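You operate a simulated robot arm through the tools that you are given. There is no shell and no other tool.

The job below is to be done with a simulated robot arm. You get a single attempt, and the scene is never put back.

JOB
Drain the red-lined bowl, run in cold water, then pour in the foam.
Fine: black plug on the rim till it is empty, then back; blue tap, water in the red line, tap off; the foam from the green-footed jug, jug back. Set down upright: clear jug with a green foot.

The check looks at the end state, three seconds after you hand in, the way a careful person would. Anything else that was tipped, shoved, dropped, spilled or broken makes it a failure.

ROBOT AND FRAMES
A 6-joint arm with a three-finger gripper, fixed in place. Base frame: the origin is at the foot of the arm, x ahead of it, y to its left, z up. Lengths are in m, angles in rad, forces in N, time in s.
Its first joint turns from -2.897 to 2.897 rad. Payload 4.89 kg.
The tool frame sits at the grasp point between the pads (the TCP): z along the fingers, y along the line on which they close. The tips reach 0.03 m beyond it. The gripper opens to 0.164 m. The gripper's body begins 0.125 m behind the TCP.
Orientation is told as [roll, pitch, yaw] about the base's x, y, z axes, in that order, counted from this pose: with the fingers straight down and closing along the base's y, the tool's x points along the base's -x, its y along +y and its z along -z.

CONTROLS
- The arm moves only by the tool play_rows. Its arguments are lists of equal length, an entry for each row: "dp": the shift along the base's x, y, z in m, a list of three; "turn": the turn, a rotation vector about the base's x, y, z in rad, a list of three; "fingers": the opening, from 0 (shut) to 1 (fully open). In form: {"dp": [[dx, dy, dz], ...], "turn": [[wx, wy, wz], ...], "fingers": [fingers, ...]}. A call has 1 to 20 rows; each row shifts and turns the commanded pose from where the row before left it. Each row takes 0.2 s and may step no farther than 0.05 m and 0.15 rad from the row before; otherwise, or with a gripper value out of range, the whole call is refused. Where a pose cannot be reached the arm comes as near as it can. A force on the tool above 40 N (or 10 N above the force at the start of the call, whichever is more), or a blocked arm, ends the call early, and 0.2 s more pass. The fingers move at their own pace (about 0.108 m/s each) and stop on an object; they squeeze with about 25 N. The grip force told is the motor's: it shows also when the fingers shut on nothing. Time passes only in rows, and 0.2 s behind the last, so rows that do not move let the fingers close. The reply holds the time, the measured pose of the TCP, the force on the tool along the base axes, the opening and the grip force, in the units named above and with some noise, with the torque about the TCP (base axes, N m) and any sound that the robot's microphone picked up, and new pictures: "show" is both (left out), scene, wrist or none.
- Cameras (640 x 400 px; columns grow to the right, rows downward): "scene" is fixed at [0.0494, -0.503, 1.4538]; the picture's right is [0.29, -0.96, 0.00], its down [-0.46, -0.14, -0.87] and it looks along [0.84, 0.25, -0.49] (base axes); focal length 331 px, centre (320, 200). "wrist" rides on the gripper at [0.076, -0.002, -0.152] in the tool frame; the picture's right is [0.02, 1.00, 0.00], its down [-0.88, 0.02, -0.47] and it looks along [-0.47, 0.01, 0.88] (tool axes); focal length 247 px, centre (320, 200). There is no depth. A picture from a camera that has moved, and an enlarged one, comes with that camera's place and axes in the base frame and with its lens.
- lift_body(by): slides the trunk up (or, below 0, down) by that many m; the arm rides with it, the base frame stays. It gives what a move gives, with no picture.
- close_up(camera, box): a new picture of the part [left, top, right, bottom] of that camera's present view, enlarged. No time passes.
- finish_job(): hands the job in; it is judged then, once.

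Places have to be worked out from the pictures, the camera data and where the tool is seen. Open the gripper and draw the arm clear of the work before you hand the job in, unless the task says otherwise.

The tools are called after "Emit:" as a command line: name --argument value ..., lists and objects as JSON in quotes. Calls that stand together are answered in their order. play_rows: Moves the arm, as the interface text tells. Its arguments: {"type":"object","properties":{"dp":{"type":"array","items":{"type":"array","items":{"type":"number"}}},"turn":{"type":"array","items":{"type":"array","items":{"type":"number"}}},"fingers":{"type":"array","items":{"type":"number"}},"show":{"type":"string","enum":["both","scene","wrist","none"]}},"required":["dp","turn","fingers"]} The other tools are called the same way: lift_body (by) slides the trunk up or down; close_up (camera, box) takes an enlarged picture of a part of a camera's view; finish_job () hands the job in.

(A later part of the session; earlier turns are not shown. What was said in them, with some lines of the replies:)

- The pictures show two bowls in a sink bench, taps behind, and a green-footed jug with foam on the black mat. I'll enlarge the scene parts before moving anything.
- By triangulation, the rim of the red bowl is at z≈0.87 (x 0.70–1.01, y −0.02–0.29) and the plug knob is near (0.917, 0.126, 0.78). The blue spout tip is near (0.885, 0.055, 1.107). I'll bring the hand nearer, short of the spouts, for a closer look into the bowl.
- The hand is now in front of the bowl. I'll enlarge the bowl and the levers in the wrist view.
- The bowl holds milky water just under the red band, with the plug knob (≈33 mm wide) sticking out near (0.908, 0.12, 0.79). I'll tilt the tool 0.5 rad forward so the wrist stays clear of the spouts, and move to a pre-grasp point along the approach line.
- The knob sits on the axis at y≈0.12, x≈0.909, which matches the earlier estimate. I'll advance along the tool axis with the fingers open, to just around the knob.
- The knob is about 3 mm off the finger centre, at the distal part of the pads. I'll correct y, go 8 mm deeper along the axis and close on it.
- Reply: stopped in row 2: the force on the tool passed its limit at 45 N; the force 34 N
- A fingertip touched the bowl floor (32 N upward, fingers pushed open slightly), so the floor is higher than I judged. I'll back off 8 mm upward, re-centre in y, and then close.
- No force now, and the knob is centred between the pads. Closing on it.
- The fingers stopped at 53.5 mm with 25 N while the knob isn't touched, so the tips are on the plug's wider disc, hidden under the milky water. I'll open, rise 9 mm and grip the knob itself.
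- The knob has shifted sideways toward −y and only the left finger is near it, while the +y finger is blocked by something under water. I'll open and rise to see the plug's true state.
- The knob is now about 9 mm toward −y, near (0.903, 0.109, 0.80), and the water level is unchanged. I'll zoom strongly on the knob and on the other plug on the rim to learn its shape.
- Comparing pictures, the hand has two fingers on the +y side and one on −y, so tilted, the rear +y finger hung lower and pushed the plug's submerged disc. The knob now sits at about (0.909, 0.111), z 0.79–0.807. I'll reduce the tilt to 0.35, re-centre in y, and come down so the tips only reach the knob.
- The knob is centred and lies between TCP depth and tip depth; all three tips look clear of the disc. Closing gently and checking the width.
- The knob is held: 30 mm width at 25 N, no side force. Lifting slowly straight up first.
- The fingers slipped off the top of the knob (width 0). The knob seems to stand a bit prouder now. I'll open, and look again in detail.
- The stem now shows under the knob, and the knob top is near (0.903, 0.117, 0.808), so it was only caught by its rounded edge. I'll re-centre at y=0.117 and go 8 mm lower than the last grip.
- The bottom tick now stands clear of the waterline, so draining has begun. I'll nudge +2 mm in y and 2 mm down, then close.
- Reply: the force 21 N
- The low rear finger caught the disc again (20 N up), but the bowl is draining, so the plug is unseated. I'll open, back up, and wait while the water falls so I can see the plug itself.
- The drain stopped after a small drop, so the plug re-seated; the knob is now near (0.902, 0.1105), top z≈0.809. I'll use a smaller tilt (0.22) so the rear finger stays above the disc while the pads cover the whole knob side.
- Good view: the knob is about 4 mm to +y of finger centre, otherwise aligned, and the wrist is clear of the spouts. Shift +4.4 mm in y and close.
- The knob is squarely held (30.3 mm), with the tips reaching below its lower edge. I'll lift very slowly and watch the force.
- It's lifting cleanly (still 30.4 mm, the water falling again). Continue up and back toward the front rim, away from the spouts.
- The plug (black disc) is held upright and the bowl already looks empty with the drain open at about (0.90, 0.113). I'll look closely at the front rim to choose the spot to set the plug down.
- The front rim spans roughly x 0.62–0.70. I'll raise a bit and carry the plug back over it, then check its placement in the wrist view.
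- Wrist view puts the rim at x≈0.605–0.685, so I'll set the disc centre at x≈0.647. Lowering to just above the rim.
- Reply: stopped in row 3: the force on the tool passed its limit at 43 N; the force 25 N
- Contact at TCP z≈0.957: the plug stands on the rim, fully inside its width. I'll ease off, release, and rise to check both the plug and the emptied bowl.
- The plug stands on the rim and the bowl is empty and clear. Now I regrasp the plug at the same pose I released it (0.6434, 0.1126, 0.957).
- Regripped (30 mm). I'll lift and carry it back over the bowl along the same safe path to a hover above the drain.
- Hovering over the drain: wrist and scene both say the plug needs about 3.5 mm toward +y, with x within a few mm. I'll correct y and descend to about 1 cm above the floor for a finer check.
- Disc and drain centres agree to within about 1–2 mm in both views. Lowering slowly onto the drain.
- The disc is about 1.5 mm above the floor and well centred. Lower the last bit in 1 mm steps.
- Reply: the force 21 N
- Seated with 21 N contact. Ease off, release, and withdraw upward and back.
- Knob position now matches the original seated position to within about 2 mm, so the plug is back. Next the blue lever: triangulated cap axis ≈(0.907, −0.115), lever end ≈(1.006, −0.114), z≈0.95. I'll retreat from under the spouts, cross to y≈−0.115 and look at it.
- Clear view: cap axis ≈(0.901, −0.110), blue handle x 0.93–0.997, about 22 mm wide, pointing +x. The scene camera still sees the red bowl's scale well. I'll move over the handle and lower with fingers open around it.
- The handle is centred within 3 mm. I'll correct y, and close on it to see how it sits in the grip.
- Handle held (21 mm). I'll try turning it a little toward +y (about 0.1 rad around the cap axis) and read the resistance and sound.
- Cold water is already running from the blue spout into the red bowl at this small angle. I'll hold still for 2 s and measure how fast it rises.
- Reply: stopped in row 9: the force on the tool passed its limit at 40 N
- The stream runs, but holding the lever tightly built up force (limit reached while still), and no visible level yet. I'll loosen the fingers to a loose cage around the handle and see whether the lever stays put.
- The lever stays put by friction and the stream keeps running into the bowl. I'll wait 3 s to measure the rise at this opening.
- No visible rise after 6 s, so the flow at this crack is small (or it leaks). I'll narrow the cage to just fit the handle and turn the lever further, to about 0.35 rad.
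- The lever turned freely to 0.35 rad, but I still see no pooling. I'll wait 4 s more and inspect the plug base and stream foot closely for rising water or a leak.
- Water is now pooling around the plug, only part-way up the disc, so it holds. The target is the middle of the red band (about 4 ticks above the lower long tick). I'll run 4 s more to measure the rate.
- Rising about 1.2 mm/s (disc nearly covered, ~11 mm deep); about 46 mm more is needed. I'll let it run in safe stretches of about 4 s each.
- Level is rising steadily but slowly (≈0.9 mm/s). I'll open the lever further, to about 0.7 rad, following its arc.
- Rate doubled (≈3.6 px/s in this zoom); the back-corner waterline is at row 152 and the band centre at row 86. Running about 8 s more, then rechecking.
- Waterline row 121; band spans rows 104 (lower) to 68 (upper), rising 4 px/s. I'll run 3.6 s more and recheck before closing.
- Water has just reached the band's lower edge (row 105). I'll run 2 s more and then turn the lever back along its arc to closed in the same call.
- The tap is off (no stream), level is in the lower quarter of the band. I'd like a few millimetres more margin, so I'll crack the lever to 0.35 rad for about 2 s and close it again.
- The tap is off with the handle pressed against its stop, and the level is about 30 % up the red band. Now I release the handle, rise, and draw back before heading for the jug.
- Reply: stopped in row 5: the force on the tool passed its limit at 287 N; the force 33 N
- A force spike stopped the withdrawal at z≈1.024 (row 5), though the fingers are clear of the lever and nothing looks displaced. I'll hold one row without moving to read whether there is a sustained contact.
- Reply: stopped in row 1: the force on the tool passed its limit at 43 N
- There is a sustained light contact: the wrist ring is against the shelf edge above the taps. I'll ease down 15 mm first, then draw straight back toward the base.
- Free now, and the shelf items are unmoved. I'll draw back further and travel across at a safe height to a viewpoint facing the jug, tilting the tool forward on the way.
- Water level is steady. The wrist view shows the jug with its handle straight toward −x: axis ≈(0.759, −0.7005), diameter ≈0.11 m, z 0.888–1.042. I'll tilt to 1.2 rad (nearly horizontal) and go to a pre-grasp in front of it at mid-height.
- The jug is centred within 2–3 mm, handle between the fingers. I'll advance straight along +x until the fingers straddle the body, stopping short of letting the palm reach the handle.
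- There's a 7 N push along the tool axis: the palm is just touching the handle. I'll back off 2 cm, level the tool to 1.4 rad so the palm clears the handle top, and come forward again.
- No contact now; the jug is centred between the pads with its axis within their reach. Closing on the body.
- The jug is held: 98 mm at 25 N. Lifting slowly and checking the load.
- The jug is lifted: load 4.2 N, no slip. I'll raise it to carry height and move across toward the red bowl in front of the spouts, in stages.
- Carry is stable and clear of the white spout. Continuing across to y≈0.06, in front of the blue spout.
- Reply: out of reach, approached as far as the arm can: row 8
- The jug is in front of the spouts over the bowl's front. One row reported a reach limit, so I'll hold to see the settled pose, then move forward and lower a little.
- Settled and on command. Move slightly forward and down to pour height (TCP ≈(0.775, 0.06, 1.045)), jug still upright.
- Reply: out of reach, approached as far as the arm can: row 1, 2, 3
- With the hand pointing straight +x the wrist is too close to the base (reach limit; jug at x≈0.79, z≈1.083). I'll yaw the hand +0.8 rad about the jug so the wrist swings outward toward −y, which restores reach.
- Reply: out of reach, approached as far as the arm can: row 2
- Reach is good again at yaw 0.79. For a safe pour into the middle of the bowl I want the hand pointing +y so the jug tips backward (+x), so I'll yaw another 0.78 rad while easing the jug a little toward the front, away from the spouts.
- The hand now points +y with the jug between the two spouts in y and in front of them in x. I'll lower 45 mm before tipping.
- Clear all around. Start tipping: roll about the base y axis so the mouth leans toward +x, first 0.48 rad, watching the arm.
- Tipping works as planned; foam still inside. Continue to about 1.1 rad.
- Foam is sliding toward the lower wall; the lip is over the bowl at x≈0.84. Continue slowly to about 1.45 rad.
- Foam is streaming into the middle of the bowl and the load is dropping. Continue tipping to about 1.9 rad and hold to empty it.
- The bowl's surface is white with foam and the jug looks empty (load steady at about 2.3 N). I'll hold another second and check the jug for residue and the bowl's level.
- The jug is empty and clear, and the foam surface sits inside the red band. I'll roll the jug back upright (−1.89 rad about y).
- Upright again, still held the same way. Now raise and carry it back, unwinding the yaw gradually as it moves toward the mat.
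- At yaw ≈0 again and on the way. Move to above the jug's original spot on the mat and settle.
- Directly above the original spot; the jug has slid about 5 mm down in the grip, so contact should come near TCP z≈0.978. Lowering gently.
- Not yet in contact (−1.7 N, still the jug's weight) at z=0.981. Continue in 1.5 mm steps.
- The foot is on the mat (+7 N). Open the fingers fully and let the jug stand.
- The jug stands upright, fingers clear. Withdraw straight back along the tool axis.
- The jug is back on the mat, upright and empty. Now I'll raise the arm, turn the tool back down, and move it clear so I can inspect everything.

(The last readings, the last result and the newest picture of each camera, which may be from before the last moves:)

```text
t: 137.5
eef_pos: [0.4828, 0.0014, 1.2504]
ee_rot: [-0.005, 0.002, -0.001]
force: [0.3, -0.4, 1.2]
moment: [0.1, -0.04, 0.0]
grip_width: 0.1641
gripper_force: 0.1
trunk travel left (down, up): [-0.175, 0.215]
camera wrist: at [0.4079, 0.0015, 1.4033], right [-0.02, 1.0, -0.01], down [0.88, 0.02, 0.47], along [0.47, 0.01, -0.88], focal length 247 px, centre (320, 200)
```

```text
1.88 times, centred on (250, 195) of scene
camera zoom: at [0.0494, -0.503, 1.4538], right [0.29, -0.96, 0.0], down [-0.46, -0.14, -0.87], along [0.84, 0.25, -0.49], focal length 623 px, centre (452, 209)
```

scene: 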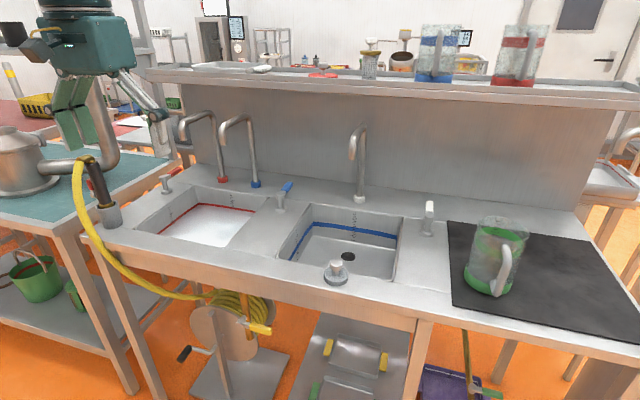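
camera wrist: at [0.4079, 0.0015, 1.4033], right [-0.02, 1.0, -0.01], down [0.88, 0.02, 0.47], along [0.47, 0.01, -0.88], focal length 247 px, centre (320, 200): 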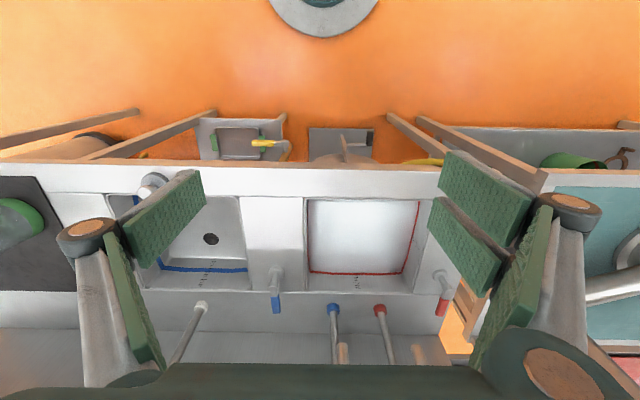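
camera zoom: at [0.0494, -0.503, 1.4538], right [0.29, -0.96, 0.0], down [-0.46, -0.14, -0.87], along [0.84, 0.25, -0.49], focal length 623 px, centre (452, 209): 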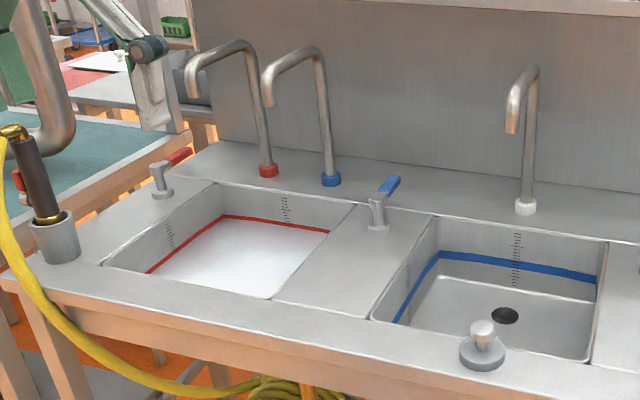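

The foam surface sits mid-band, tap is dry, jug is upright and empty on its spot, and the rest looks unmoved. One last close look at the blue lever and shelf before handing in.

Emit:
close_up --camera "scene" --box '[260, 170, 320, 215]'

Emit:
close_up --camera "scene" --box '[180, 20, 560, 160]'

Emit:
close_up --camera "wrist" --box '[100, 150, 480, 370]'

```text
8.89 times, centred on (290, 192) of scene
camera zoom: at [0.0494, -0.503, 1.4538], right [0.29, -0.96, 0.0], down [-0.46, -0.14, -0.87], along [0.84, 0.25, -0.49], focal length 2942 px, centre (587, 267)
```

zoom: 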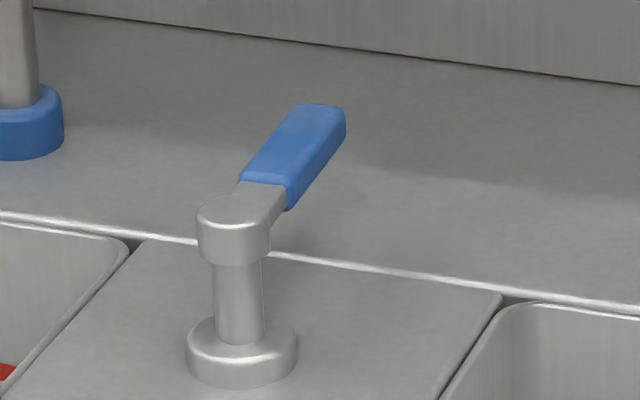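

```text
1.68 times, centred on (370, 90) of scene
camera zoom: at [0.0494, -0.503, 1.4538], right [0.29, -0.96, 0.0], down [-0.46, -0.14, -0.87], along [0.84, 0.25, -0.49], focal length 557 px, centre (236, 385)
```

zoom: 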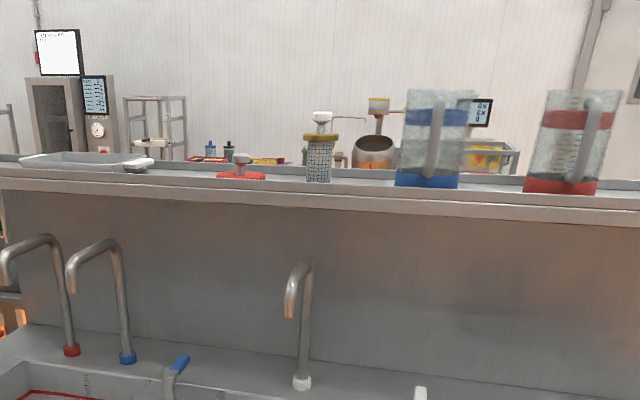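

```text
1.68 times, centred on (290, 260) of wrist
camera zoom: at [0.4079, 0.0015, 1.4033], right [-0.02, 1.0, -0.01], down [0.88, 0.02, 0.47], along [0.47, 0.01, -0.88], focal length 416 px, centre (370, 99)
```

zoom: 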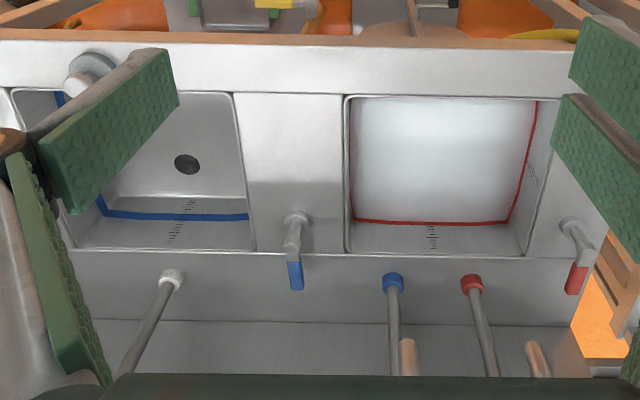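

The lever looks about 1° off its original closed angle, with no visible stream. To be sure nothing trickles, I'll record the level at high zoom, wait 8 s, and compare.

Emit:
close_up --camera "scene" --box '[195, 198, 219, 213]'

Emit:
close_up --camera "scene" --box '[210, 120, 250, 220]'

Emit:
play_rows --dp '[[0, 0, 0], [0, 0, 0], [0, 0, 0], [0, 0, 0], [0, 0, 0], [0, 0, 0], [0, 0, 0], [0, 0, 0], [0, 0, 0], [0, 0, 0], [0, 0, 0], [0, 0, 0], [0, 0, 0], [0, 0, 0], [0, 0, 0], [0, 0, 0], [0, 0, 0], [0, 0, 0], [0, 0, 0], [0, 0, 0]]' --turn '[[0, 0, 0], [0, 0, 0], [0, 0, 0], [0, 0, 0], [0, 0, 0], [0, 0, 0], [0, 0, 0], [0, 0, 0], [0, 0, 0], [0, 0, 0], [0, 0, 0], [0, 0, 0], [0, 0, 0], [0, 0, 0], [0, 0, 0], [0, 0, 0], [0, 0, 0], [0, 0, 0], [0, 0, 0], [0, 0, 0]]' --fingers '[1, 1, 1, 1, 1, 1, 1, 1, 1, 1, 1, 1, 1, 1, 1, 1, 1, 1, 1, 1]' --show "none"

Emit:
play_rows --dp '[[0, 0, 0], [0, 0, 0], [0, 0, 0], [0, 0, 0], [0, 0, 0], [0, 0, 0], [0, 0, 0], [0, 0, 0], [0, 0, 0], [0, 0, 0], [0, 0, 0], [0, 0, 0], [0, 0, 0], [0, 0, 0], [0, 0, 0], [0, 0, 0], [0, 0, 0], [0, 0, 0], [0, 0, 0], [0, 0, 0]]' --turn '[[0, 0, 0], [0, 0, 0], [0, 0, 0], [0, 0, 0], [0, 0, 0], [0, 0, 0], [0, 0, 0], [0, 0, 0], [0, 0, 0], [0, 0, 0], [0, 0, 0], [0, 0, 0], [0, 0, 0], [0, 0, 0], [0, 0, 0], [0, 0, 0], [0, 0, 0], [0, 0, 0], [0, 0, 0], [0, 0, 0]]' --fingers '[1, 1, 1, 1, 1, 1, 1, 1, 1, 1, 1, 1, 1, 1, 1, 1, 1, 1, 1, 1]' --show "none"

Emit:
close_up --camera "scene" --box '[195, 198, 219, 213]'

```text
16.00 times, centred on (207, 206) of scene
camera zoom: at [0.0494, -0.503, 1.4538], right [0.29, -0.96, 0.0], down [-0.46, -0.14, -0.87], along [0.84, 0.25, -0.49], focal length 5295 px, centre (2128, 112)
```

zoom: 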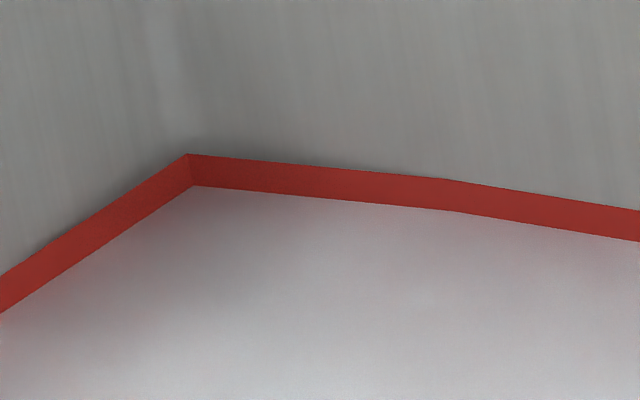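

```text
4.00 times, centred on (230, 170) of scene
camera zoom: at [0.0494, -0.503, 1.4538], right [0.29, -0.96, 0.0], down [-0.46, -0.14, -0.87], along [0.84, 0.25, -0.49], focal length 1324 px, centre (680, 320)
```

zoom: 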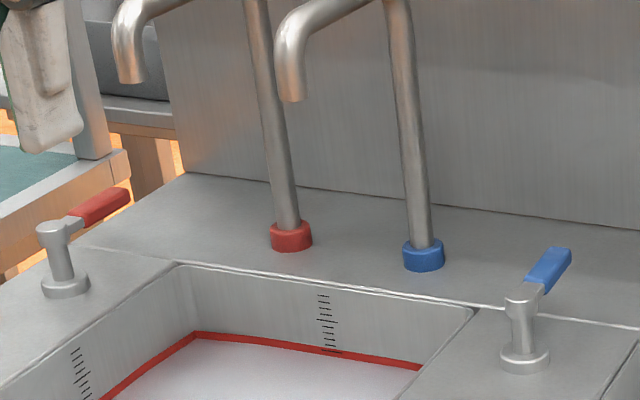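

```text
t: 141.7
eef_pos: [0.4841, 0.002, 1.2506]
ee_rot: [-0.005, 0.003, -0.001]
force: [0.5, 0.0, 0.8]
moment: [0.01, -0.02, 0.0]
grip_width: 0.1644
gripper_force: 0.1
trunk travel left (down, up): [-0.175, 0.215]
```

```text
t: 145.9
eef_pos: [0.4845, 0.0013, 1.2501]
ee_rot: [-0.006, 0.0, -0.002]
force: [0.2, -0.1, -0.2]
moment: [0.01, 0.01, 0.01]
grip_width: 0.1643
gripper_force: 0.0
trunk travel left (down, up): [-0.175, 0.215]
```

```text
16.00 times, centred on (207, 206) of scene
camera zoom: at [0.0494, -0.503, 1.4538], right [0.29, -0.96, 0.0], down [-0.46, -0.14, -0.87], along [0.84, 0.25, -0.49], focal length 5295 px, centre (2128, 112)
```

zoom: 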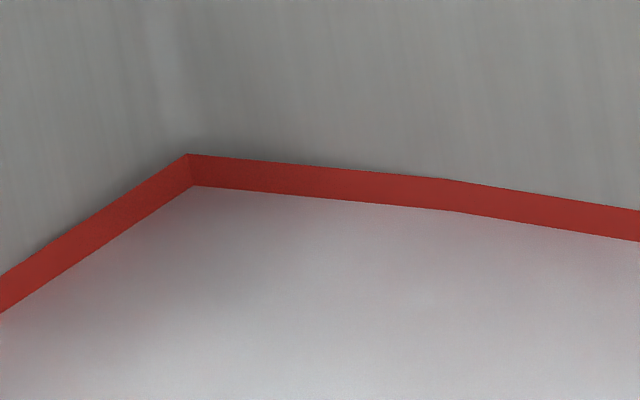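

The level hasn't changed by a pixel in over 8 s: no trickle, no leak, and the surface sits mid-band. The plug is in, the tap is off, the jug is upright on its mat, the gripper is open and the arm is clear, so I'm handing in.

Emit:
finish_job

```text
The job is handed in.
```

The job is done and handed in; I have no verdict from the check yet.

- **Draining:** I stood the black plug on the front rim, confirmed the bowl was empty, then set it back over the drain. It took several tries to grip. The first ones nudged the plug about 9 mm along the bowl floor before I got it out cleanly.
- **Filling:** I opened the blue tap and filled the bowl into the red line, then turned the tap off. The lever rests about 1° short of where it started. No stream is visible, and the level did not move over 8 seconds.
- **Foam:** All of it went into the bowl from the green-footed jug. The surface now sits in the middle of the red line.
- **Jug:** It is back upright and empty on the mat, within a few millimetres of its original spot.

While pulling back from the tap, the wrist hit the shelf edge above the sinks, with a force spike of about 287 N. I compared the shelf items and spouts before and after and saw nothing moved or damaged.

The arm is clear of the work with the gripper open.
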